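You operate a simulated robot arm through the tools that you are given. There is no shell and no other tool. Be economical: measure what you need, move in short steps, check, and stop when the job is done.

Carry out the task below with a simulated two-armed robot. There is one attempt and no reset: what you move stays moved.

JOB
Clear the sludge off the filter sleeve over the drip tray.
Fine: stand the sleeve on the tray, hold it and draw the magnet right out so that the sludge drops on the tray, push the magnet home again, then stand the sleeve on the free bench top. Set down upright: filter sleeve.

The check looks at the end state, three seconds after you hand in, the way a careful person would. Anything else that was tipped, shoved, dropped, spilled or broken makes it a failure.

ROBOT AND FRAMES
Two 7-joint arms with two-finger parallel grippers on one trunk, on a base that drives. Base frame: it is fixed to the floor where the robot stands at the start and does not move with it; the origin is under the middle of the robot, x ahead of it, y to its left, z up. Lengths are in mm, angles in degrees, forces in N, time in s.
The left shoulder is at the start at [60, 143, 991], the right one opposite. With the tool pointing down near the work surface each hand reaches from about 320 to 740 mm from the robot's upright axis, wherever it stands, measured 20 degrees to its own side. Places, roughly: bore of the filter sleeve [500, 100, 800]; drip tray [500, -200, 800]; free end of the manifold bench top [400, -800, 800]. Payload 1.57 kg a hand.
The TCP of each hand is the grasp point between the finger pads, 30 mm short of the fingertips. In the tool frame z runs along the fingers and y along their closing line. Largest opening 110 mm; finger width 24, thickness 12; the body of the gripper, 48 by 112 mm, starts 78 mm behind the TCP.
Orientation is told as [roll, pitch, yaw] about the base's x, y, z axes, in that order, counted from this pose: with the fingers straight down and closing along the base's y, the tool's x points along the base's -x, its y along +y and its z along -z.

CONTROLS
- The arms move only by the tool servo_tool. It takes "left_rows", "right_rows" or both (then of equal length, played together; a hand with none holds still); each is a list of rows, each an object (a shift or turn left out is 0, a gripper value left out holds the last) with "slide": the shift along the base's x, y, z in mm, a list of three; "turn": the turn, a rotation vector about the base's x, y, z in degrees, a list of three; "fingers": the finger opening in mm, from 0 to 110. In form: [{"slide": [dx, dy, dz], "turn": [ax, ay, az], "fingers": fingers}, ...]. A call has 1 to 10 rows; each row shifts and turns the commanded pose from where the row before left it. Rows are played at 5 a second. More than 50 mm and 8.6 degrees between two rows, or a gripper value outside its range, and nothing of the call is played. A pose out of reach is approached as far as the arm can. The call stops where the force on the tool passes 40 N (or 10 N more than at its start, if that is more) or the arm is blocked; 0.2 s more then pass. Each finger travels about 45 mm/s and halts on what it meets, pressing with about 25 N; the grip force reading is that of the motor and also rises with nothing between the fingers. The clock runs only during rows and for 0.2 s after the last one: add rows that do not move to give the fingers time. It gives the time, the measured TCP pose, the force on the tool (base axes), the opening and the grip force at its end, in the units of the frame above (readings bear some noise), with the torque about the TCP (base axes, N m) and any sound that the robot's microphone picked up, and new pictures: "pictures" is both (left out), scene, wrist or none (wrist: the cameras of the hands that moved).
- Cameras (640 x 400 px; columns grow to the right, rows downward): "scene" is now at [49.6, -30.8, 1617.1]; the picture's right is [-0.47, -0.88, 0.00], its down [-0.66, 0.35, -0.67] and it looks along [0.59, -0.31, -0.74] (base axes); focal length 251 px, centre (320, 200). "left" rides on the left gripper at [70, -16, -141] in its tool frame; the picture's right is [0.23, 0.97, 0.00], its down [-0.85, 0.20, -0.48] and it looks along [-0.47, 0.11, 0.88] (tool axes); focal length 222 px, centre (320, 200). "right" rides on the right gripper at [70, 16, -141] in its tool frame; the picture's right is [-0.23, 0.97, 0.00], its down [-0.86, -0.20, -0.48] and it looks along [-0.47, -0.11, 0.88] (tool axes); focal length 222 px, centre (320, 200). There is no depth. A picture from a camera that has moved, and an enlarged one, comes with that camera's place and axes in the base frame and with its lens. The place of the scene camera against the robot may be out by one fixed shift of up to 25 mm in any direction.
- raise_lower(by): slides the trunk up (or, below 0, down) by that many mm; the arms and the scene camera ride with it, the base frame stays. It gives what a move gives, with no picture.
- drive_base(legs): drives the robot by 1 to 6 legs, each [ahead, left, turn to the left] in mm, mm and degrees, along the robot's own axes; the way and the turn of a leg run together, so that a leg with both is an arc; at most 1500 mm and 180 degrees a leg. The arms and the cameras ride along, it lands a little off, and it stops where it bumps. It gives what a move gives, and a new picture of the scene camera.
- pan_tilt(pan, tilt): turns the head with the scene camera to pan (to the left, within 86 degrees either way) and tilt (down, from -29 to 69), counted from straight ahead of the robot. It gives what a move gives, and a new picture of the scene camera.
- enlarge(camera, box): a new picture of the part [left, top, right, bottom] of that camera's present view, enlarged. No time passes.
- sign_off(): hands the job in; it is judged then, once.

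Work in short steps. Places have to be worked out from the pictures, the camera data and where the tool is seen: move nearer, look again, correct. Check each grasp and each placing, and mend what went wrong. You have 120 turns and 260 pictures in all, those below and enlarged ones among them. Open the grippers and draw the arms clear of the work before you hand the job in, unless the task says otherwise; then end with one line.

The tools are called after ">>>" as name(argument=value, ...) on one line, values as JSON. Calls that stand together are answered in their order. servo_tool: Moves the arms, as the interface text tells. Its arguments: {"type":"object","properties":{"left_rows":{"type":"array","items":{"type":"object","properties":{"slide":{"type":"array","items":{"type":"number"}},"turn":{"type":"array","items":{"type":"number"}},"fingers":{"type":"number"}}}},"right_rows":{"type":"array","items":{"type":"object","properties":{"slide":{"type":"array","items":{"type":"number"}},"turn":{"type":"array","items":{"type":"number"}},"fingers":{"type":"number"}}}},"pictures":{"type":"string","enum":["both","scene","wrist","none"]}},"required":[]} The other tools are called the same way: raise_lower (by) slides the trunk up or down; drive_base (legs) drives the base; pan_tilt (pan, tilt) turns the head that bears the scene camera; enlarge (camera, box) takes an enlarged picture of a part of a camera's view; sign_off () hands the job in.

At the start:

```text
time_s: 0.0
left_ee_pos: [505.9, 167.4, 1143.3]
left_ee_rot: [-0.1, 0.0, 0.0]
left_contact_force: [0.2, -0.1, 0.7]
left_torque: [-0.01, 0.01, -0.03]
left_opening: 109.8
left_gripper_force: 0.0
right_ee_pos: [508.2, -291.3, 1154.9]
right_ee_rot: [0.0, 0.0, 0.0]
right_contact_force: [-0.1, -0.3, -0.7]
right_torque: [0.02, 0.0, 0.0]
right_opening: 109.8
right_gripper_force: 0.0
trunk travel left (down, up): [-590.0, 0.0]
robot x, y, heading: [0.9, -0.2, 0.0]
head pan, tilt: [-27.8, 47.9]
```

scene: 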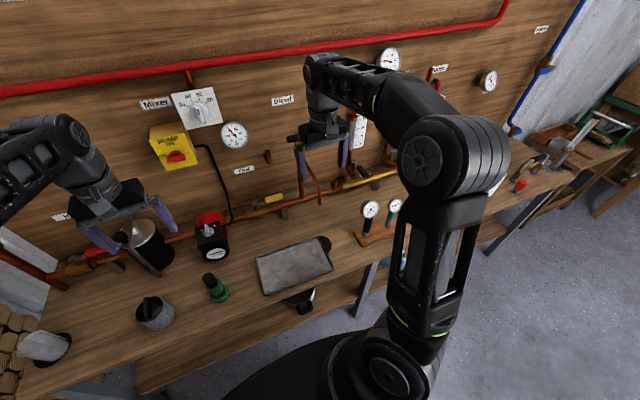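
right: 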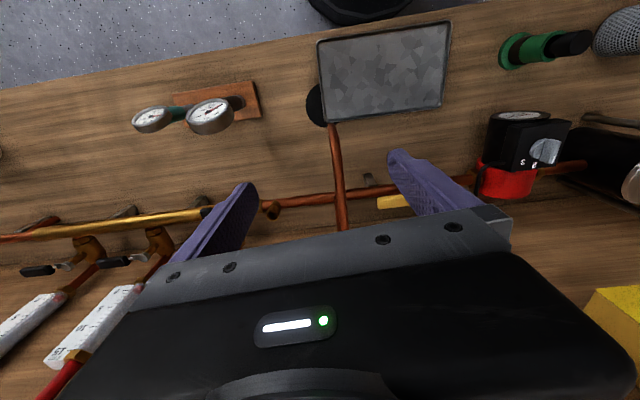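
left: 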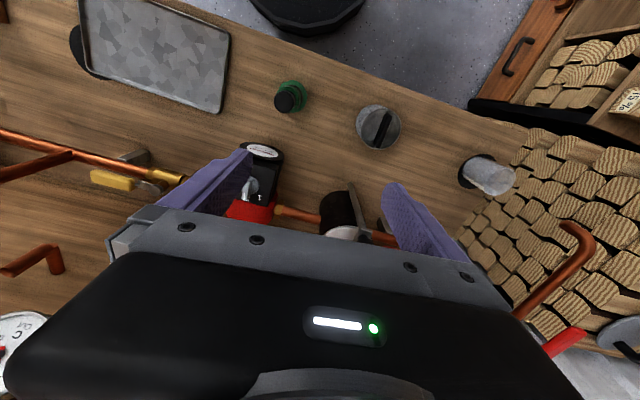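

I'll take close looks at the workbench objects first.

>>> enlarge(camera="scene", box=[100, 200, 340, 350])

>>> enlarge(camera="left", box=[220, 50, 420, 175])

>>> enlarge(camera="right", box=[300, 0, 640, 212])

```text
2.67 times, centred on (220, 275) of scene
camera zoom: at [49.6, -30.8, 1617.1], right [-0.47, -0.88, 0.0], down [-0.66, 0.35, -0.67], along [0.59, -0.31, -0.74], focal length 668 px, centre (587, 0)
```

zoom: 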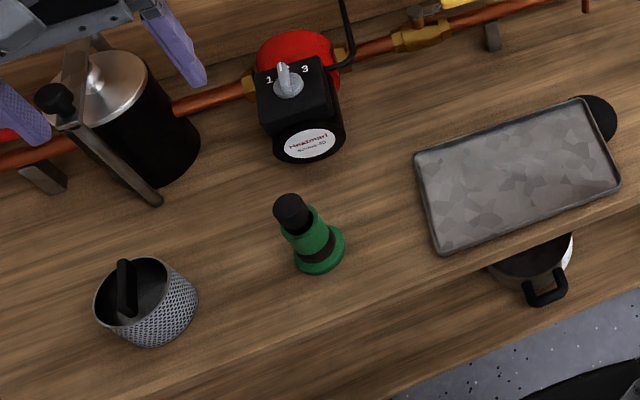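

```text
3.20 times, centred on (320, 112) of left
camera zoom: at [434.8, 151.2, 1284.0], right [-0.23, 0.97, 0.0], down [0.85, 0.2, 0.48], along [0.47, 0.11, -0.88], focal length 711 px, centre (320, 480)
```

zoom: 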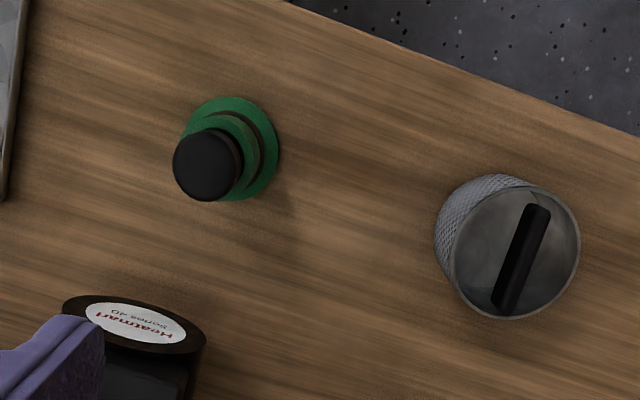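

```text
1.88 times, centred on (470, 106) of right
camera zoom: at [439.7, -275.7, 1296.5], right [0.23, 0.97, 0.0], down [0.86, -0.2, 0.48], along [0.47, -0.11, -0.88], focal length 418 px, centre (38, 377)
```

zoom: 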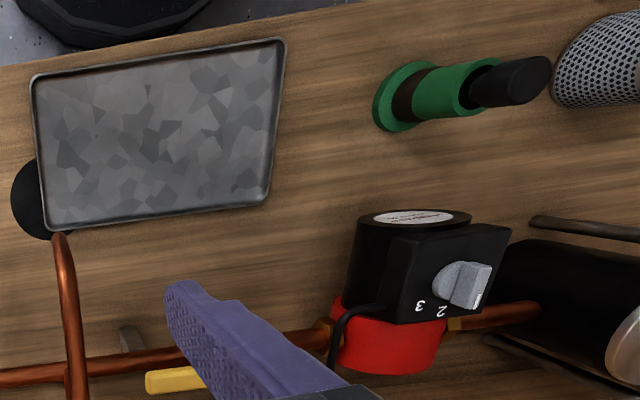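

The sleeve stands near [480, 98] (top of its green body at z≈860, magnet handle to z≈918), sludge low on it. I'll tilt the left hand forward in free air to be able to hold it from the side, checking the arm can do it.

>>> servo_tool(left_rows=[{"turn": [0, -8.5, 0]}, {"turn": [0, -8.5, 0]}, {"turn": [0, -8.5, 0]}, {"turn": [0, -8.5, 0]}, {"turn": [0, -8.5, 0]}, {"turn": [0, -8.5, 0]}, {"turn": [0, -8.5, 0]}], pictures="both")

>>> pan_tilt(pan=-70, tilt=40)

```text
time_s: 1.6
left_ee_pos: [505.3, 166.1, 1142.7]
left_ee_rot: [-0.1, -59.5, -0.1]
left_contact_force: [0.2, 0.4, -0.3]
left_torque: [0.03, 0.02, 0.0]
left_opening: 110.3
left_gripper_force: 0.0
right_ee_pos: [508.6, -291.3, 1156.8]
right_ee_rot: [0.1, 0.0, -0.1]
right_contact_force: [-0.1, 0.6, 0.4]
right_torque: [0.0, -0.03, -0.01]
right_opening: 109.8
right_gripper_force: 0.0
trunk travel left (down, up): [-590.0, 0.0]
robot x, y, heading: [0.1, -0.4, 0.3]
head pan, tilt: [-27.8, 47.9]
camera scene: at [49.5, -30.7, 1617.1], right [-0.47, -0.88, 0.0], down [-0.66, 0.35, -0.67], along [0.59, -0.31, -0.74], focal length 251 px, centre (320, 200)
camera left: at [346.8, 151.1, 1154.0], right [-0.11, 0.97, -0.2], down [0.02, 0.2, 0.98], along [0.99, 0.11, -0.04], focal length 222 px, centre (320, 200)
```

scene: 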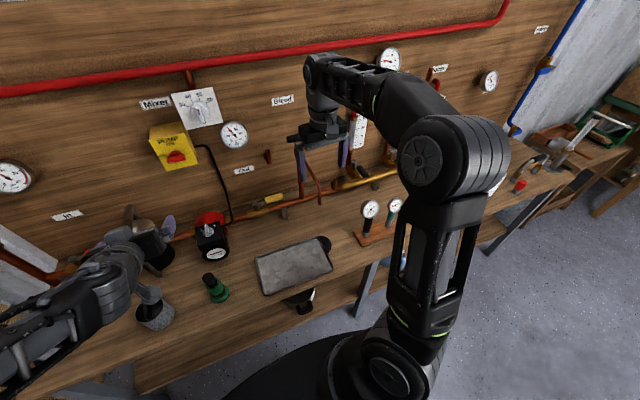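
left: 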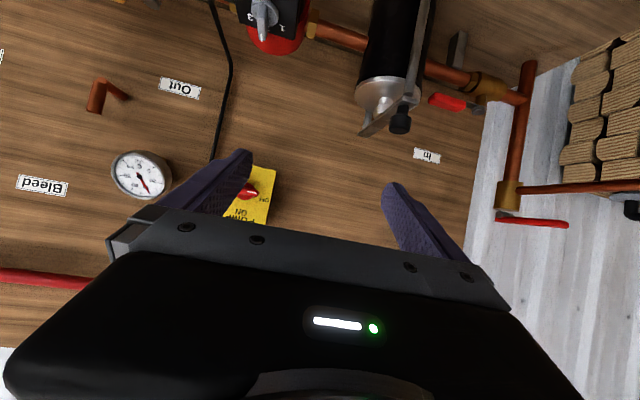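

```text
time_s: 2.7
left_ee_pos: [505.0, 166.8, 1143.0]
left_ee_rot: [0.0, -59.5, -0.1]
left_contact_force: [-0.5, 0.2, 0.0]
left_torque: [-0.01, 0.02, 0.0]
left_opening: 110.0
left_gripper_force: 0.0
right_ee_pos: [509.2, -291.4, 1155.4]
right_ee_rot: [0.0, 0.0, -0.1]
right_contact_force: [0.6, 1.0, 0.6]
right_torque: [0.01, -0.04, -0.02]
right_opening: 110.0
right_gripper_force: 0.1
trunk travel left (down, up): [-590.0, 0.0]
robot x, y, heading: [-3.0, 3.2, 0.2]
head pan, tilt: [-70.0, 40.0]
camera scene: at [8.9, -73.9, 1628.4], right [-0.94, -0.34, 0.0], down [-0.22, 0.6, -0.77], along [0.26, -0.72, -0.64], focal length 251 px, centre (320, 200)
```

scene: 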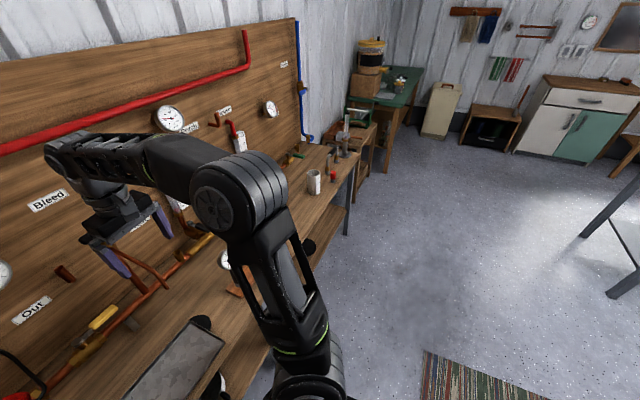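

The arm handles the tilt. I'll look at the free end of the bench.

>>> enlarge(camera="scene", box=[200, 110, 380, 290])

```text
2.22 times, centred on (290, 200) of scene
camera zoom: at [8.9, -73.9, 1628.4], right [-0.94, -0.34, 0.0], down [-0.22, 0.6, -0.77], along [0.26, -0.72, -0.64], focal length 557 px, centre (387, 200)
```

zoom: 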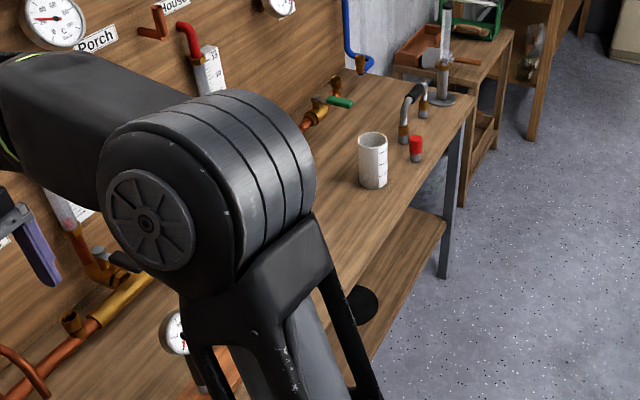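

Free bench around [400, -800] is clear (a mug stands near y≈-1070). Now I yaw the left hand and bring it to a standoff behind the sleeve, and turn the head to watch.

>>> servo_tool(left_rows=[{"turn": [0, 0, -7], "slide": [-30, 0, -20]}, {"turn": [0, 0, -7], "slide": [-30, 0, -30]}, {"turn": [0, 0, -7], "slide": [-30, 0, -30]}, {"turn": [0, 0, -7], "slide": [-30, 0, -30]}, {"turn": [0, 0, -7], "slide": [-5, 0, -30]}], pictures="none")

>>> pan_tilt(pan=0, tilt=55)

>>> enlarge(camera="left", box=[0, 0, 640, 400])

```text
time_s: 3.9
left_ee_pos: [477.3, 181.7, 1039.7]
left_ee_rot: [-0.2, -59.6, -35.1]
left_contact_force: [-0.6, 0.8, 0.6]
left_torque: [0.0, 0.0, 0.0]
left_opening: 109.9
left_gripper_force: 0.1
left hand out of reach, approached as far as the arm can: row 1, 2, 3, 4
right_ee_pos: [508.5, -291.1, 1155.8]
right_ee_rot: [0.0, 0.1, 0.0]
right_contact_force: [-0.3, 0.4, -0.6]
right_torque: [0.03, 0.02, -0.01]
right_opening: 109.8
right_gripper_force: 0.1
trunk travel left (down, up): [-590.0, 0.0]
robot x, y, heading: [0.2, -2.1, 0.1]
head pan, tilt: [-70.0, 40.0]
```

```text
time_s: 5.3
left_ee_pos: [476.1, 180.5, 1039.9]
left_ee_rot: [0.0, -59.4, -35.0]
left_contact_force: [0.4, 0.0, 0.8]
left_torque: [0.0, 0.0, 0.01]
left_opening: 110.1
left_gripper_force: 0.1
right_ee_pos: [508.0, -292.1, 1155.5]
right_ee_rot: [0.0, 0.0, 0.0]
right_contact_force: [0.0, -0.7, -0.8]
right_torque: [-0.02, 0.01, 0.02]
right_opening: 110.1
right_gripper_force: 0.1
trunk travel left (down, up): [-590.0, 0.0]
robot x, y, heading: [-1.8, 1.0, -0.1]
head pan, tilt: [0.0, 55.0]
camera scene: at [51.8, 6.0, 1607.7], right [0.0, -1.0, 0.0], down [-0.82, 0.0, -0.57], along [0.57, 0.0, -0.82], focal length 251 px, centre (320, 200)
```

scene: 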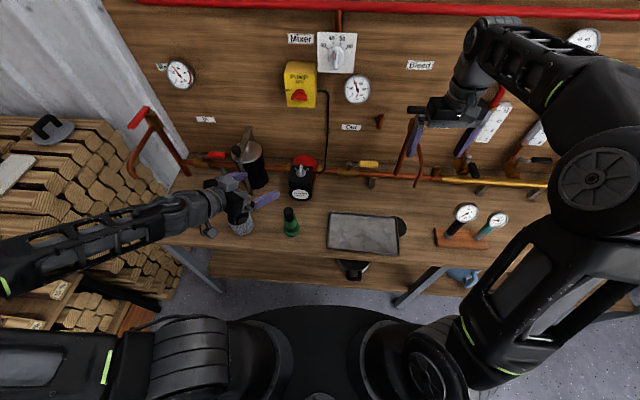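

```text
1.00 times, centred on (320, 200) of left
camera zoom: at [336.9, 258.7, 1051.6], right [0.46, 0.86, -0.2], down [0.13, 0.15, 0.98], along [0.88, -0.48, -0.04], focal length 222 px, centre (320, 200)
```

zoom: 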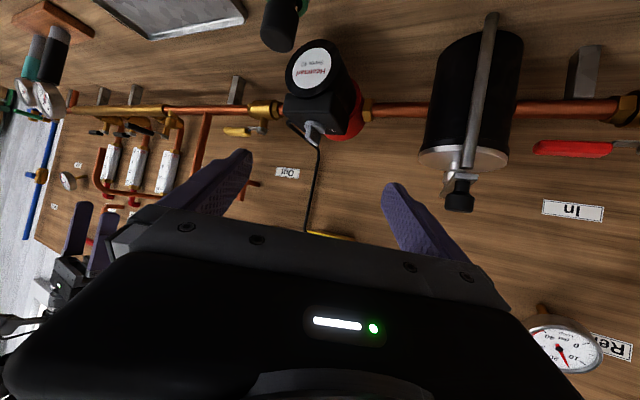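

The wrist is too near the robot for that pose; backing the base 130 mm gives the room.

>>> drive_base(legs=[[-130, 0, 0]])

```text
time_s: 6.6
left_ee_pos: [344.1, 181.0, 1041.7]
left_ee_rot: [0.1, -59.6, -35.0]
left_contact_force: [0.7, -0.5, -0.2]
left_torque: [0.02, 0.03, 0.05]
left_opening: 109.9
left_gripper_force: 0.2
right_ee_pos: [376.0, -291.2, 1156.3]
right_ee_rot: [0.0, -0.1, -0.1]
right_contact_force: [-0.8, -1.1, -0.3]
right_torque: [-0.01, -0.04, -0.01]
right_opening: 110.0
right_gripper_force: 0.1
trunk travel left (down, up): [-590.0, 0.0]
robot x, y, heading: [-129.9, 6.4, 0.1]
head pan, tilt: [0.0, 55.0]
camera scene: at [-81.8, 6.1, 1607.8], right [0.0, -1.0, 0.0], down [-0.82, 0.0, -0.57], along [0.57, 0.0, -0.82], focal length 251 px, centre (320, 200)
```

scene: 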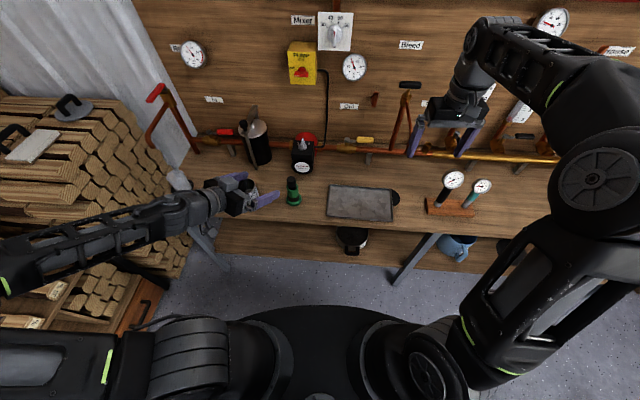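

Now descend the left hand toward the standoff about 130 mm back from the sleeve and look.

>>> servo_tool(left_rows=[{"slide": [8, -3, -30]}, {"slide": [8, -3, -30]}, {"slide": [8, -3, -30]}, {"slide": [6, -3, -25]}], pictures="both")

```text
time_s: 7.6
left_ee_pos: [375.0, 169.1, 925.1]
left_ee_rot: [0.0, -59.5, -35.0]
left_contact_force: [0.3, -0.5, -0.4]
left_torque: [-0.03, -0.01, 0.01]
left_opening: 110.1
left_gripper_force: 0.1
right_ee_pos: [377.9, -289.9, 1156.7]
right_ee_rot: [0.0, 0.1, 0.0]
right_contact_force: [0.3, 0.6, -1.3]
right_torque: [0.05, -0.01, 0.0]
right_opening: 110.0
right_gripper_force: 0.1
trunk travel left (down, up): [-590.0, 0.0]
robot x, y, heading: [-134.0, -0.6, -0.1]
head pan, tilt: [0.0, 55.0]
camera scene: at [-79.5, 6.2, 1607.8], right [0.0, -1.0, 0.0], down [-0.82, 0.0, -0.57], along [0.57, 0.0, -0.82], focal length 251 px, centre (320, 200)
camera left: at [235.8, 247.0, 936.3], right [0.46, 0.86, -0.2], down [0.13, 0.15, 0.98], along [0.88, -0.48, -0.04], focal length 222 px, centre (320, 200)
```

scene: 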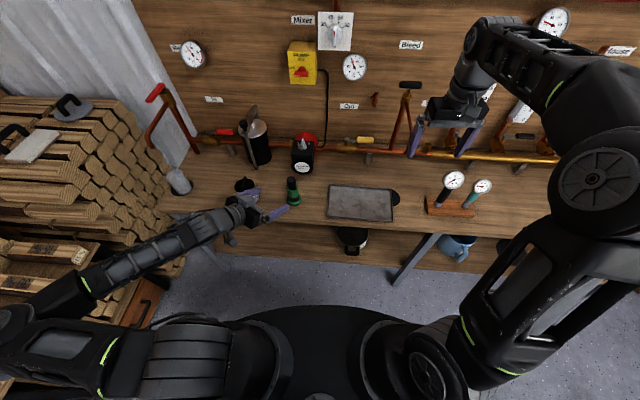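
left: 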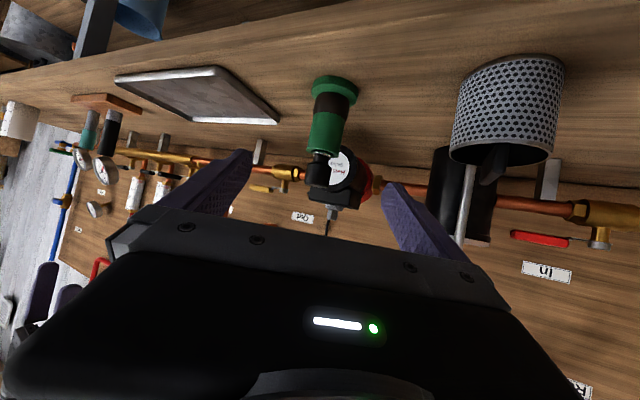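

>>> enlarge(camera="left", box=[260, 55, 420, 215])

```text
2.50 times, centred on (340, 135) of left
camera zoom: at [235.8, 247.0, 936.3], right [0.46, 0.86, -0.2], down [0.13, 0.15, 0.98], along [0.88, -0.48, -0.04], focal length 555 px, centre (270, 362)
```

zoom: 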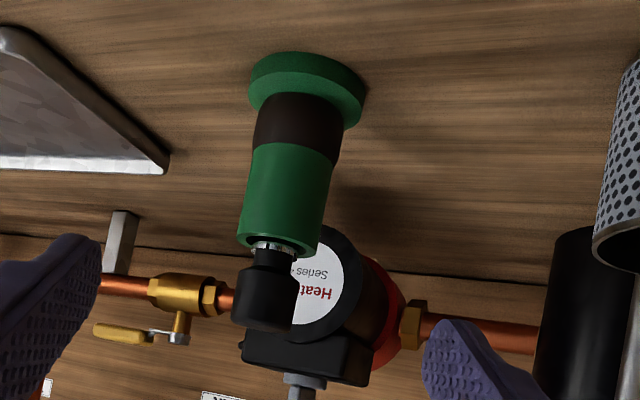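

The sleeve axis is near [478, 103], clean green part z≈822–864. The approach line is nearly straight along the tool; I go 90 mm in with a small lateral correction and look again.

>>> servo_tool(left_rows=[{"slide": [17, -8, -13]}, {"slide": [17, -9, -12]}, {"slide": [17, -9, -13]}, {"slide": [17, -9, -12]}], pictures="both")

>>> enlarge(camera="scene", box=[220, 150, 380, 250])

```text
time_s: 8.6
left_ee_pos: [443.5, 133.9, 874.4]
left_ee_rot: [0.0, -59.5, -35.0]
left_contact_force: [0.7, 0.4, 0.9]
left_torque: [-0.01, -0.02, -0.02]
left_opening: 109.9
left_gripper_force: 0.1
right_ee_pos: [377.9, -291.3, 1156.1]
right_ee_rot: [0.1, 0.0, 0.0]
right_contact_force: [0.4, 0.7, 0.4]
right_torque: [-0.03, -0.02, 0.0]
right_opening: 109.9
right_gripper_force: 0.0
trunk travel left (down, up): [-590.0, 0.0]
robot x, y, heading: [-131.1, 2.8, 0.1]
head pan, tilt: [0.0, 55.0]
camera scene: at [-79.2, 5.8, 1607.7], right [0.0, -1.0, 0.0], down [-0.82, 0.0, -0.57], along [0.57, 0.0, -0.82], focal length 251 px, centre (320, 200)
camera left: at [304.0, 211.7, 885.9], right [0.46, 0.86, -0.2], down [0.13, 0.15, 0.98], along [0.88, -0.48, -0.04], focal length 222 px, centre (320, 200)
```

scene: 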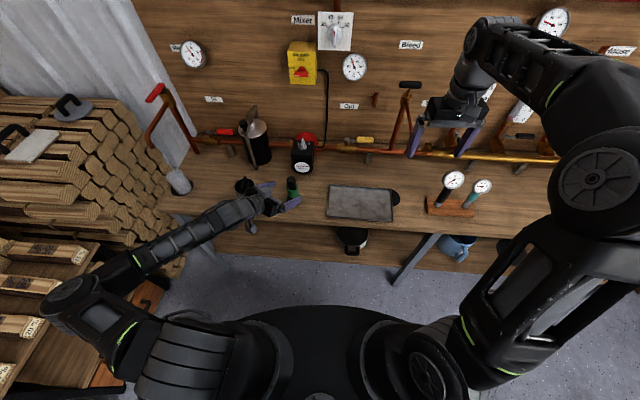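
left: 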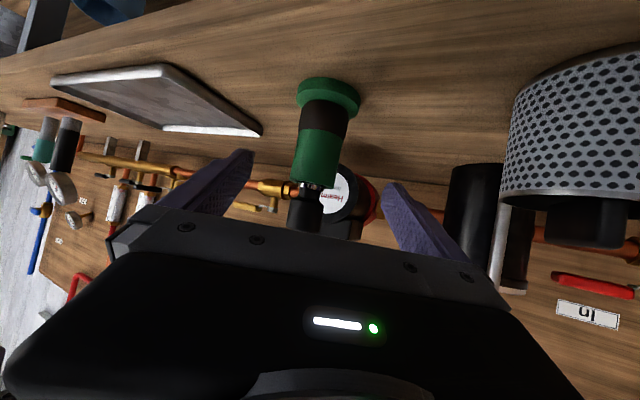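

```text
4.00 times, centred on (300, 200) of scene
camera zoom: at [-79.2, 5.8, 1607.7], right [0.0, -1.0, 0.0], down [-0.82, 0.0, -0.57], along [0.57, 0.0, -0.82], focal length 1003 px, centre (400, 200)
```

zoom: 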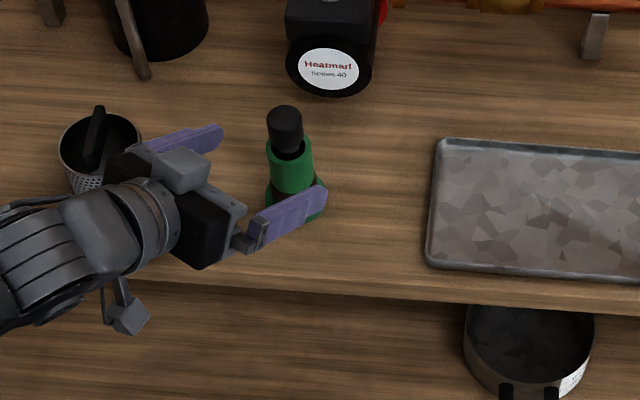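

Sleeve is centred between the fingers. I advance the last 46 mm (slightly lower) and close on the clean green part.

>>> servo_tool(left_rows=[{"slide": [11, -8, -9]}, {"slide": [11, -8, -9]}, {"slide": [11, -7, -9]}], pictures="both")

>>> enlarge(camera="left", box=[200, 55, 440, 205])

>>> enlarge(camera="scene", box=[220, 150, 380, 250])

```text
time_s: 9.4
left_ee_pos: [475.7, 110.9, 848.7]
left_ee_rot: [0.0, -59.5, -35.0]
left_contact_force: [-0.2, 0.4, -0.1]
left_torque: [0.0, -0.01, 0.04]
left_opening: 110.1
left_gripper_force: 0.0
right_ee_pos: [377.8, -290.8, 1156.8]
right_ee_rot: [0.0, 0.0, 0.1]
right_contact_force: [0.9, -0.3, -0.3]
right_torque: [0.03, 0.02, 0.0]
right_opening: 109.8
right_gripper_force: 0.0
trunk travel left (down, up): [-590.0, 0.0]
robot x, y, heading: [-128.3, 4.0, 0.2]
head pan, tilt: [0.0, 55.0]
camera scene: at [-79.1, 5.8, 1607.7], right [0.0, -1.0, 0.0], down [-0.82, 0.0, -0.57], along [0.57, 0.0, -0.82], focal length 251 px, centre (320, 200)
camera left: at [336.9, 188.6, 859.1], right [0.46, 0.86, -0.2], down [0.13, 0.15, 0.98], along [0.88, -0.48, -0.04], focal length 222 px, centre (320, 200)
```

scene: 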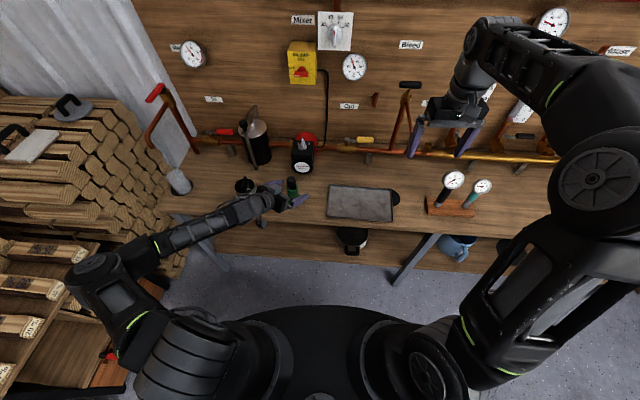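
left: 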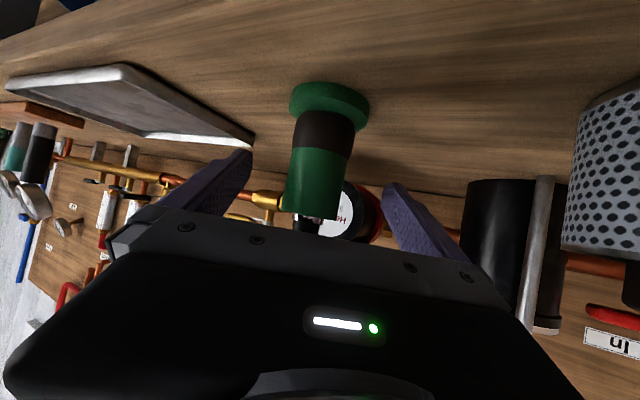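

```text
2.67 times, centred on (320, 130) of left
camera zoom: at [336.9, 188.6, 859.1], right [0.46, 0.86, -0.2], down [0.13, 0.15, 0.98], along [0.88, -0.48, -0.04], focal length 592 px, centre (320, 387)
```

zoom: 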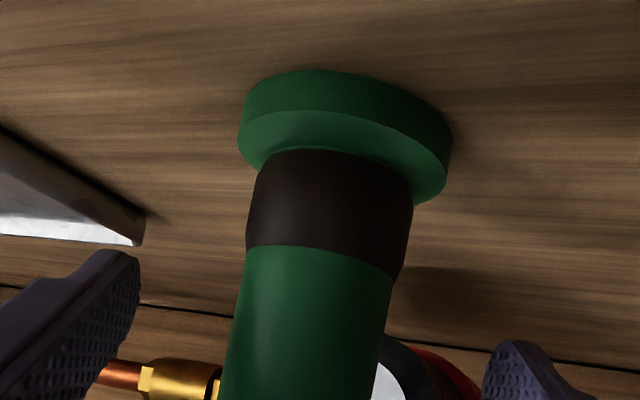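

```text
4.00 times, centred on (300, 200) of scene
camera zoom: at [-79.1, 5.8, 1607.7], right [0.0, -1.0, 0.0], down [-0.82, 0.0, -0.57], along [0.57, 0.0, -0.82], focal length 1003 px, centre (400, 200)
```

zoom: 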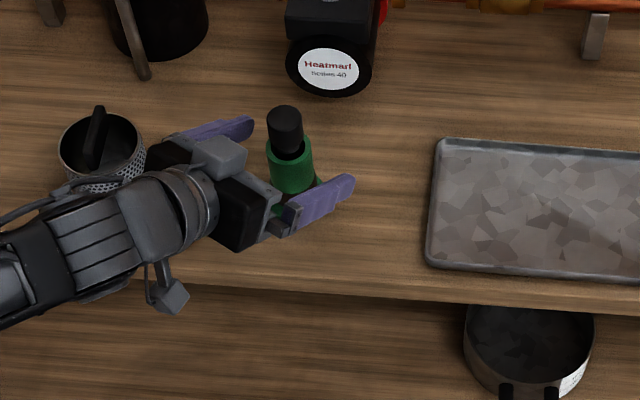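

The pads line up with the clean green section. Closing the left fingers.

>>> servo_tool(left_rows=[{"fingers": 30}, {"fingers": 30}, {"fingers": 30}, {"fingers": 30}, {"fingers": 30}, {"fingers": 30}], pictures="wrist")

>>> enlarge(camera="left", box=[200, 55, 440, 235])

```text
time_s: 10.8
left_ee_pos: [475.9, 111.8, 848.5]
left_ee_rot: [0.1, -59.5, -35.0]
left_contact_force: [-0.7, -0.3, -0.4]
left_torque: [-0.07, -0.06, -0.05]
left_opening: 44.4
left_gripper_force: 24.8
right_ee_pos: [376.7, -293.1, 1154.8]
right_ee_rot: [0.0, 0.0, 0.0]
right_contact_force: [0.2, 0.0, -0.1]
right_torque: [0.04, 0.02, 0.03]
right_opening: 110.2
right_gripper_force: 0.0
trunk travel left (down, up): [-590.0, 0.0]
robot x, y, heading: [-132.5, 2.6, -0.1]
head pan, tilt: [0.0, 55.0]
camera left: at [336.5, 188.7, 859.3], right [0.46, 0.86, -0.2], down [0.13, 0.15, 0.98], along [0.88, -0.48, -0.04], focal length 222 px, centre (320, 200)
```

left: 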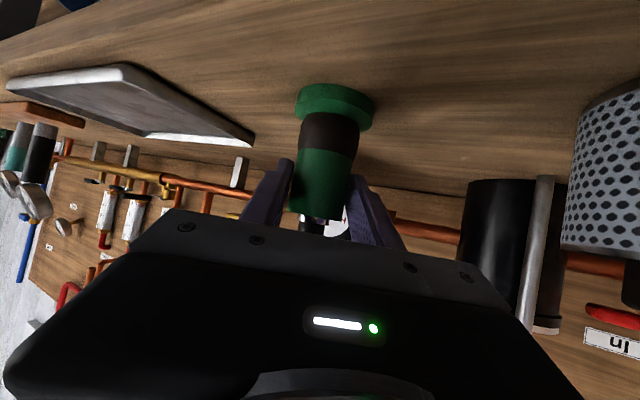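

```text
2.22 times, centred on (320, 145) of left
camera zoom: at [336.5, 188.7, 859.3], right [0.46, 0.86, -0.2], down [0.13, 0.15, 0.98], along [0.88, -0.48, -0.04], focal length 494 px, centre (320, 322)
```

zoom: 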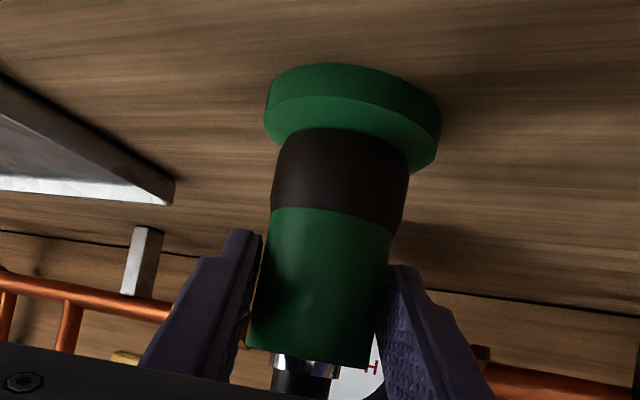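

Gripped at 44 mm with the sleeve upright. Lift 80 mm straight up and check.

>>> servo_tool(left_rows=[{"slide": [0, 0, 10]}, {"slide": [0, 0, 20]}, {"slide": [0, 0, 25]}, {"slide": [0, 0, 25]}, {}], pictures="both")

>>> enlarge(camera="scene", box=[220, 140, 420, 265])

```text
time_s: 12.0
left_ee_pos: [475.1, 111.6, 927.5]
left_ee_rot: [0.0, -59.5, -35.0]
left_contact_force: [-1.1, -0.6, -2.4]
left_torque: [0.02, 0.01, 0.0]
left_opening: 44.3
left_gripper_force: 24.8
right_ee_pos: [377.1, -291.6, 1155.2]
right_ee_rot: [0.0, 0.0, 0.0]
right_contact_force: [0.4, -0.2, -0.2]
right_torque: [0.01, 0.0, -0.01]
right_opening: 109.9
right_gripper_force: 0.0
trunk travel left (down, up): [-590.0, 0.0]
robot x, y, heading: [-135.3, 1.9, 0.2]
head pan, tilt: [0.0, 55.0]
camera scene: at [-79.3, 6.1, 1607.7], right [0.0, -1.0, 0.0], down [-0.82, 0.0, -0.57], along [0.57, 0.0, -0.82], focal length 251 px, centre (320, 200)
camera left: at [336.2, 189.3, 938.6], right [0.46, 0.86, -0.2], down [0.13, 0.15, 0.98], along [0.88, -0.48, -0.04], focal length 222 px, centre (320, 200)
```

scene: 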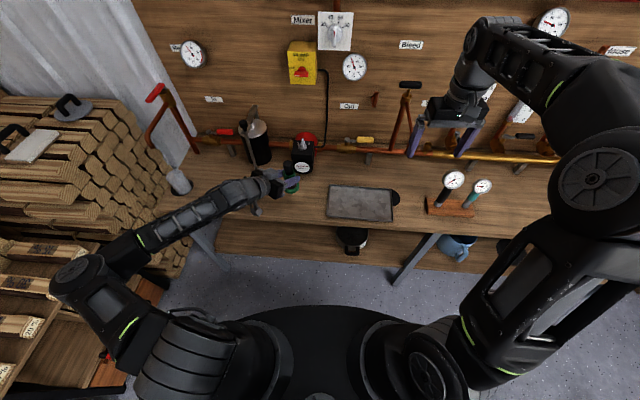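
left: 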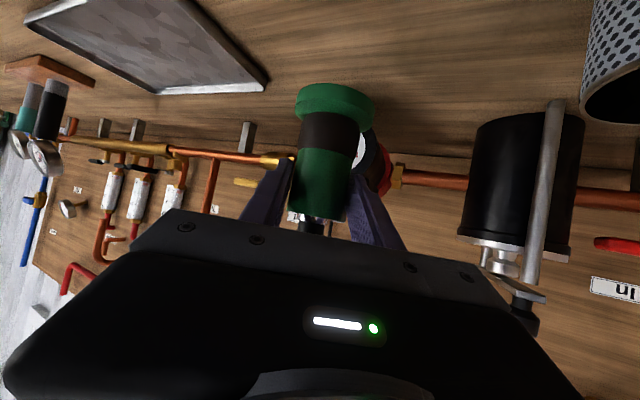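

```text
3.20 times, centred on (320, 202) of scene
camera zoom: at [-79.3, 6.1, 1607.7], right [0.0, -1.0, 0.0], down [-0.82, 0.0, -0.57], along [0.57, 0.0, -0.82], focal length 802 px, centre (320, 192)
```

zoom: 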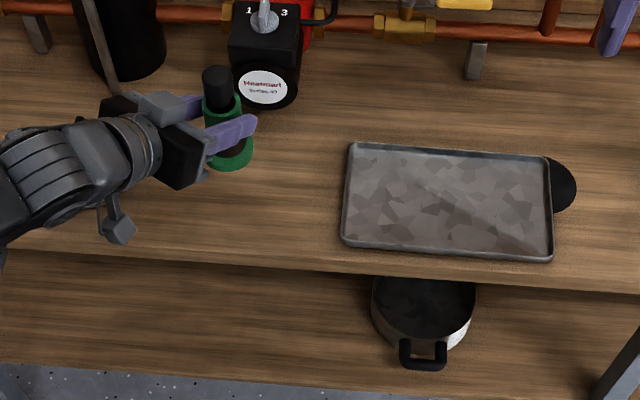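

Sleeve is held upright, about 79 mm above the bench. The tray's centre is about [457, -153]; carry the sleeve to [460, -130] over it.

>>> servo_tool(left_rows=[{"slide": [-11, -15, 5]}, {"slide": [-10, -20, 5]}, {"slide": [0, -25, 0]}, {"slide": [0, -27, 0]}, {"slide": [0, -27, 0]}, {"slide": [0, -27, 0]}, {"slide": [0, -27, 0]}, {"slide": [0, -27, 0]}, {"slide": [0, -25, 0]}, {"slide": [0, -17, 0]}], pictures="both")

>>> enlarge(camera="scene", box=[260, 140, 460, 265])

```text
time_s: 14.2
left_ee_pos: [431.5, -30.2, 943.0]
left_ee_rot: [0.0, -59.6, -34.9]
left_contact_force: [0.2, -0.3, -2.5]
left_torque: [0.0, -0.03, -0.01]
left_opening: 44.4
left_gripper_force: 25.4
left hand out of reach, approached as far as the arm can: row 6, 7, 8, 9, 10
right_ee_pos: [377.3, -291.8, 1156.2]
right_ee_rot: [0.0, 0.0, 0.1]
right_contact_force: [-0.2, 0.6, -0.4]
right_torque: [-0.05, 0.0, 0.0]
right_opening: 109.7
right_gripper_force: 0.0
trunk travel left (down, up): [-590.0, 0.0]
robot x, y, heading: [-133.3, -2.9, 0.2]
head pan, tilt: [0.0, 55.0]
camera scene: at [-79.6, 5.9, 1607.7], right [0.0, -1.0, 0.0], down [-0.82, 0.0, -0.57], along [0.57, 0.0, -0.82], focal length 251 px, centre (320, 200)
camera left: at [292.4, 47.9, 953.7], right [0.46, 0.86, -0.2], down [0.13, 0.15, 0.98], along [0.88, -0.48, -0.04], focal length 222 px, centre (320, 200)
```

scene: 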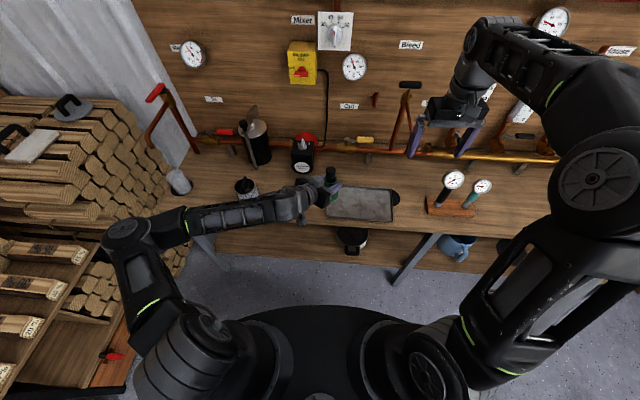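
left: 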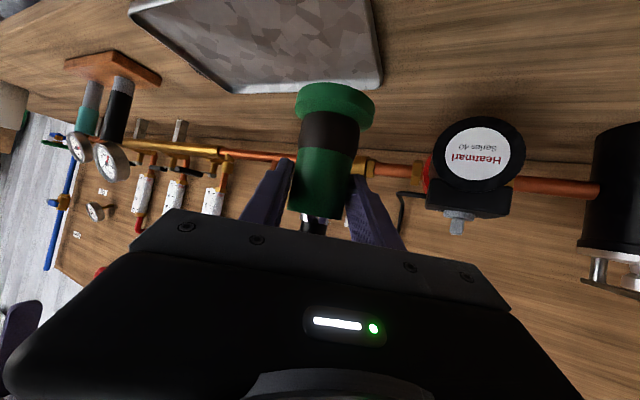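

```text
3.20 times, centred on (360, 202) of scene
camera zoom: at [-79.6, 5.9, 1607.7], right [0.0, -1.0, 0.0], down [-0.82, 0.0, -0.57], along [0.57, 0.0, -0.82], focal length 802 px, centre (192, 192)
```

zoom: 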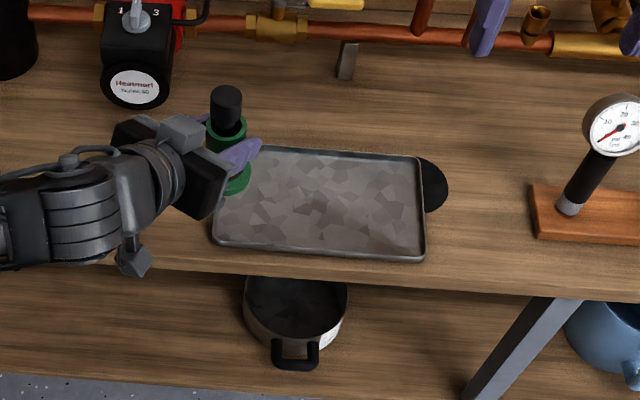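

The left arm can't cross that far; I shift the base 150 mm to the right.

>>> drive_base(legs=[[0, -150, 0]])

```text
time_s: 15.6
left_ee_pos: [431.0, -180.8, 942.2]
left_ee_rot: [0.0, -59.5, -35.0]
left_contact_force: [0.1, -0.7, -2.7]
left_torque: [0.02, 0.02, 0.01]
left_opening: 44.8
left_gripper_force: 25.0
right_ee_pos: [377.8, -441.9, 1156.0]
right_ee_rot: [0.0, 0.0, 0.0]
right_contact_force: [-0.5, -0.4, -0.9]
right_torque: [0.02, 0.0, 0.0]
right_opening: 109.9
right_gripper_force: 0.0
trunk travel left (down, up): [-590.0, 0.0]
robot x, y, heading: [-131.5, -149.8, -0.0]
head pan, tilt: [0.0, 55.0]
camera scene: at [-79.2, -145.8, 1607.7], right [0.0, -1.0, 0.0], down [-0.82, 0.0, -0.57], along [0.57, 0.0, -0.82], focal length 251 px, centre (320, 200)
```

scene: 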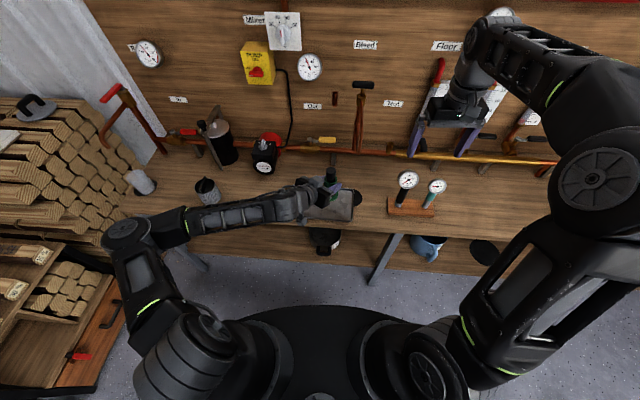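

Move to the tray middle, [454, -130], and lower to about 35 mm above contact.

>>> servo_tool(left_rows=[{"slide": [8, 17, 0]}, {"slide": [8, 17, 0]}, {"slide": [7, 17, 0]}, {"slide": [0, 0, -25]}, {"slide": [0, 0, -25]}, {}], pictures="both")

>>> enlarge(camera="scene", box=[240, 150, 400, 250])

```text
time_s: 17.0
left_ee_pos: [455.6, -128.3, 891.3]
left_ee_rot: [-0.1, -59.5, -34.9]
left_contact_force: [0.6, 0.6, -3.4]
left_torque: [0.02, 0.04, 0.01]
left_opening: 44.5
left_gripper_force: 25.3
right_ee_pos: [377.9, -440.8, 1156.6]
right_ee_rot: [0.0, 0.0, 0.0]
right_contact_force: [0.1, 0.0, 0.4]
right_torque: [0.0, 0.01, -0.02]
right_opening: 110.2
right_gripper_force: 0.1
trunk travel left (down, up): [-590.0, 0.0]
robot x, y, heading: [-130.1, -151.5, -0.3]
head pan, tilt: [0.0, 55.0]
camera scene: at [-79.3, -144.0, 1607.7], right [0.0, -1.0, 0.0], down [-0.82, 0.0, -0.57], along [0.57, 0.0, -0.82], focal length 251 px, centre (320, 200)
camera left: at [315.8, -50.3, 903.3], right [0.46, 0.86, -0.2], down [0.13, 0.15, 0.98], along [0.88, -0.48, -0.04], focal length 222 px, centre (320, 200)
```

scene: 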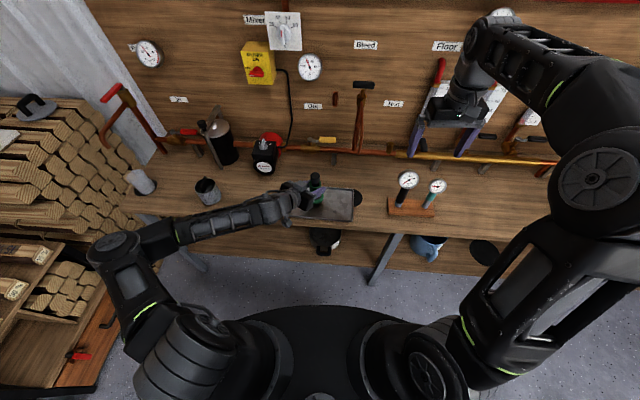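
left: 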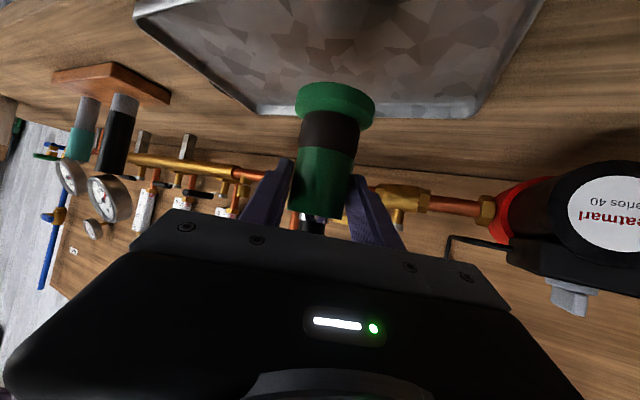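

```text
4.00 times, centred on (320, 200) of scene
camera zoom: at [-79.3, -144.0, 1607.7], right [0.0, -1.0, 0.0], down [-0.82, 0.0, -0.57], along [0.57, 0.0, -0.82], focal length 1003 px, centre (320, 200)
```

zoom: 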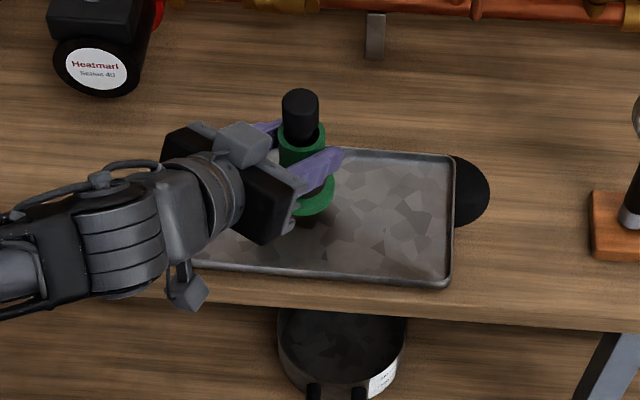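

The sleeve will land near the tray's middle. Lowering, with small final steps to feel the contact.

>>> servo_tool(left_rows=[{"slide": [0, -4, -15]}, {"slide": [0, -4, -12]}, {"slide": [0, 0, -5]}, {"slide": [0, 0, -2]}, {}], pictures="wrist")

>>> enlarge(camera="left", box=[200, 55, 440, 205])

```text
time_s: 18.2
left_ee_pos: [456.0, -135.6, 862.3]
left_ee_rot: [-0.2, -59.2, -34.9]
left_contact_force: [0.4, 0.3, -1.3]
left_torque: [0.04, 0.01, 0.01]
left_opening: 44.3
left_gripper_force: 25.1
left hand out of reach, approached as far as the arm can: row 4
right_ee_pos: [377.5, -440.9, 1155.4]
right_ee_rot: [0.0, 0.1, 0.0]
right_contact_force: [0.0, 0.8, -0.2]
right_torque: [-0.04, -0.01, -0.02]
right_opening: 110.1
right_gripper_force: 0.0
trunk travel left (down, up): [-590.0, 0.0]
robot x, y, heading: [-129.5, -146.9, 0.1]
head pan, tilt: [0.0, 55.0]
camera left: at [316.4, -57.4, 873.8], right [0.46, 0.86, -0.2], down [0.14, 0.15, 0.98], along [0.87, -0.48, -0.05], focal length 222 px, centre (320, 200)
```

left: 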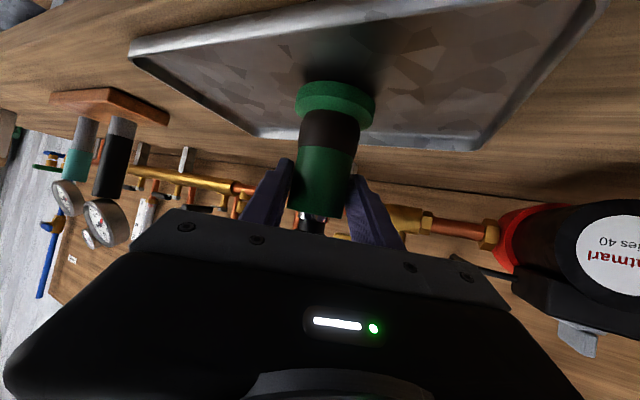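

```text
2.67 times, centred on (320, 130) of left
camera zoom: at [316.4, -57.4, 873.8], right [0.46, 0.86, -0.2], down [0.14, 0.15, 0.98], along [0.87, -0.48, -0.05], focal length 592 px, centre (320, 387)
```

zoom: 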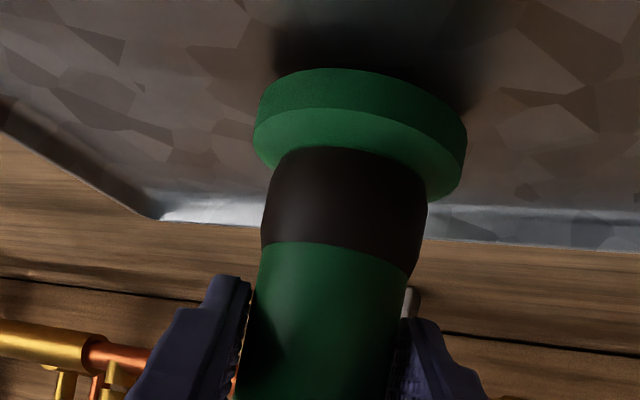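

The arm is at its downward limit, so I lift 60 mm and lower the trunk 60 mm to gain range.

>>> servo_tool(left_rows=[{"slide": [0, 0, 20]}, {"slide": [0, 0, 20]}, {"slide": [0, 0, 22]}, {}], pictures="none")

>>> raise_lower(by=-60)

```text
time_s: 19.2
left_ee_pos: [456.5, -134.8, 923.4]
left_ee_rot: [-0.1, -59.4, -34.9]
left_contact_force: [0.1, 0.0, -2.2]
left_torque: [0.02, -0.01, -0.01]
left_opening: 44.3
left_gripper_force: 24.7
right_ee_pos: [377.1, -441.1, 1155.5]
right_ee_rot: [-0.1, 0.0, 0.0]
right_contact_force: [0.0, 0.6, 0.4]
right_torque: [-0.01, -0.03, 0.03]
right_opening: 110.1
right_gripper_force: 0.0
trunk travel left (down, up): [-590.0, 0.0]
robot x, y, heading: [-134.6, -147.7, -0.1]
head pan, tilt: [0.0, 55.0]
```

```text
time_s: 20.2
left_ee_pos: [455.0, -134.9, 865.2]
left_ee_rot: [-0.1, -59.5, -34.9]
left_contact_force: [0.1, -0.4, -2.5]
left_torque: [0.0, 0.03, 0.0]
left_opening: 44.2
left_gripper_force: 25.0
right_ee_pos: [378.3, -440.7, 1096.2]
right_ee_rot: [0.0, 0.1, 0.0]
right_contact_force: [-0.8, -0.8, 0.2]
right_torque: [0.01, -0.01, 0.02]
right_opening: 109.9
right_gripper_force: 0.1
trunk travel left (down, up): [-530.0, 60.0]
robot x, y, heading: [-133.8, -151.4, 0.5]
head pan, tilt: [0.0, 55.0]
```

Now lower gently in 2–3 mm steps until the tray takes the weight.

>>> servo_tool(left_rows=[{"slide": [0, 0, -3]}, {"slide": [0, 0, -3]}, {"slide": [0, 0, -2]}, {"slide": [0, 0, -2]}, {}], pictures="none")

```text
time_s: 21.4
left_ee_pos: [455.6, -135.2, 854.4]
left_ee_rot: [0.0, -59.7, -35.0]
left_contact_force: [1.2, 0.4, -0.3]
left_torque: [0.0, 0.02, 0.03]
left_opening: 44.2
left_gripper_force: 24.7
right_ee_pos: [377.6, -440.8, 1095.1]
right_ee_rot: [0.0, 0.0, 0.0]
right_contact_force: [0.7, -0.5, 0.2]
right_torque: [0.0, 0.01, -0.02]
right_opening: 110.1
right_gripper_force: 0.1
trunk travel left (down, up): [-530.0, 60.0]
robot x, y, heading: [-130.7, -146.6, 0.3]
head pan, tilt: [0.0, 55.0]
```

>>> servo_tool(left_rows=[{"slide": [0, 0, -1]}, {"slide": [0, 0, -1]}, {}], pictures="wrist")

>>> enlarge(camera="left", box=[200, 55, 440, 205])

```text
time_s: 22.2
left_ee_pos: [455.3, -135.4, 853.2]
left_ee_rot: [0.0, -59.6, -35.1]
left_contact_force: [0.3, 0.5, 11.1]
left_torque: [0.09, 0.19, 0.04]
left_opening: 44.1
left_gripper_force: 25.2
right_ee_pos: [377.1, -440.5, 1096.2]
right_ee_rot: [0.0, 0.1, 0.1]
right_contact_force: [-0.9, -0.3, 0.2]
right_torque: [0.01, -0.02, 0.01]
right_opening: 110.4
right_gripper_force: 0.1
trunk travel left (down, up): [-530.0, 60.0]
robot x, y, heading: [-132.5, -148.6, 0.1]
head pan, tilt: [0.0, 55.0]
camera left: at [316.3, -58.2, 864.2], right [0.47, 0.86, -0.2], down [0.13, 0.15, 0.98], along [0.88, -0.48, -0.04], focal length 222 px, centre (320, 200)
```

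left: 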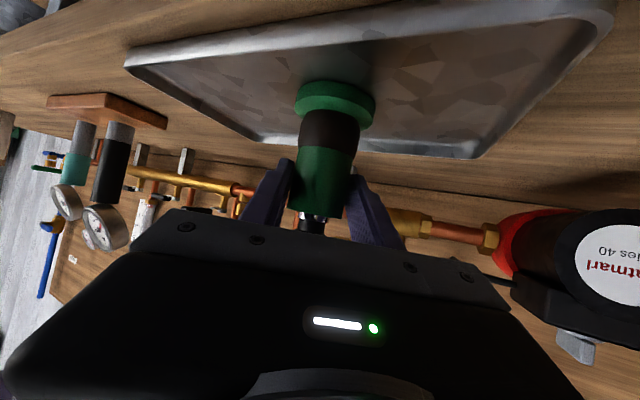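

```text
2.67 times, centred on (320, 130) of left
camera zoom: at [316.3, -58.2, 864.2], right [0.47, 0.86, -0.2], down [0.13, 0.15, 0.98], along [0.88, -0.48, -0.04], focal length 592 px, centre (320, 387)
```

zoom: 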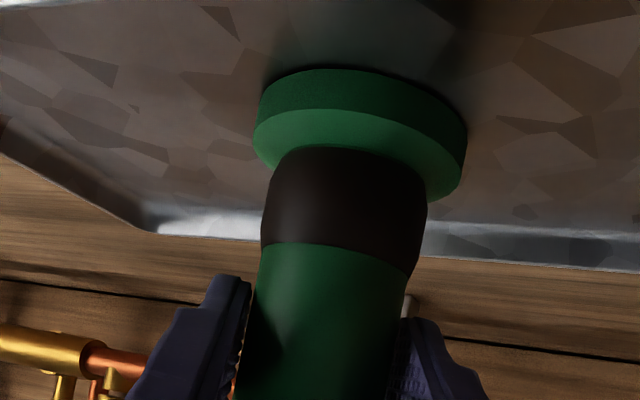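

The sleeve stands on the tray (11 N press). Now bring the right hand, yawed 40°, over the magnet handle at about [461, -139].

>>> servo_tool(right_rows=[{"slide": [10, 26, -6], "turn": [0, 0, 5], "fingers": 70}, {"slide": [10, 26, -6], "turn": [0, 0, 5]}, {"slide": [10, 26, -6], "turn": [0, 0, 5]}, {"slide": [10, 26, -6], "turn": [0, 0, 5]}, {"slide": [10, 26, -6], "turn": [0, 0, 5]}, {"slide": [10, 26, -6], "turn": [0, 0, 5]}, {"slide": [10, 26, -6], "turn": [0, 0, 5]}, {"slide": [4, 26, -6], "turn": [0, 0, 5]}], pictures="both")

```text
time_s: 24.0
left_ee_pos: [454.2, -136.2, 853.0]
left_ee_rot: [-0.1, -59.6, -35.0]
left_contact_force: [1.6, -2.0, 4.4]
left_torque: [-0.22, -0.12, -0.02]
left_opening: 43.8
left_gripper_force: 24.8
right_ee_pos: [448.8, -248.7, 1050.2]
right_ee_rot: [-0.4, 0.8, 38.2]
right_contact_force: [-13.4, -8.1, 5.8]
right_torque: [0.16, -0.8, -0.71]
right_opening: 67.5
right_gripper_force: 0.0
trunk travel left (down, up): [-530.0, 60.0]
robot x, y, heading: [-133.5, -149.8, 0.1]
head pan, tilt: [0.0, 55.0]
stopped in row 8 (right hand): the force on the tool passed its limit (the readings are from after the stop); the commanded pose is now the measured one
camera scene: at [-82.0, -144.4, 1547.8], right [0.0, -1.0, 0.0], down [-0.82, 0.0, -0.57], along [0.57, 0.0, -0.82], focal length 251 px, centre (320, 200)
camera right: at [384.4, -276.3, 1191.9], right [-0.42, 0.91, -0.01], down [0.8, 0.38, 0.47], along [0.43, 0.19, -0.88], focal length 222 px, centre (320, 200)
```

scene: 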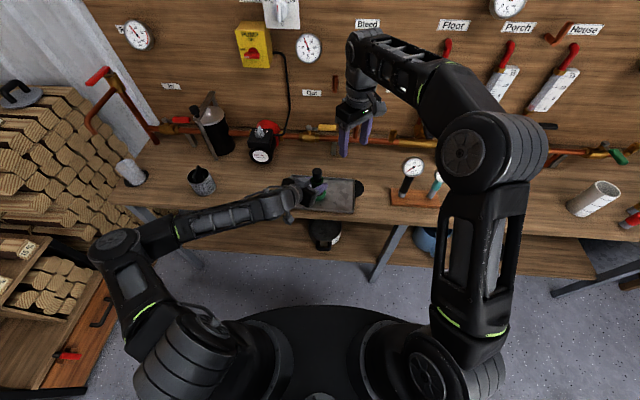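
right: 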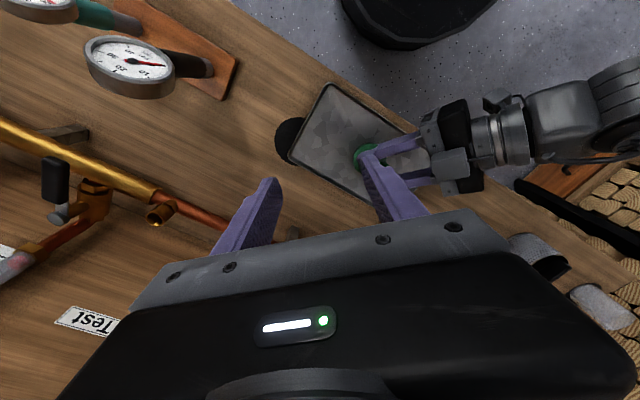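

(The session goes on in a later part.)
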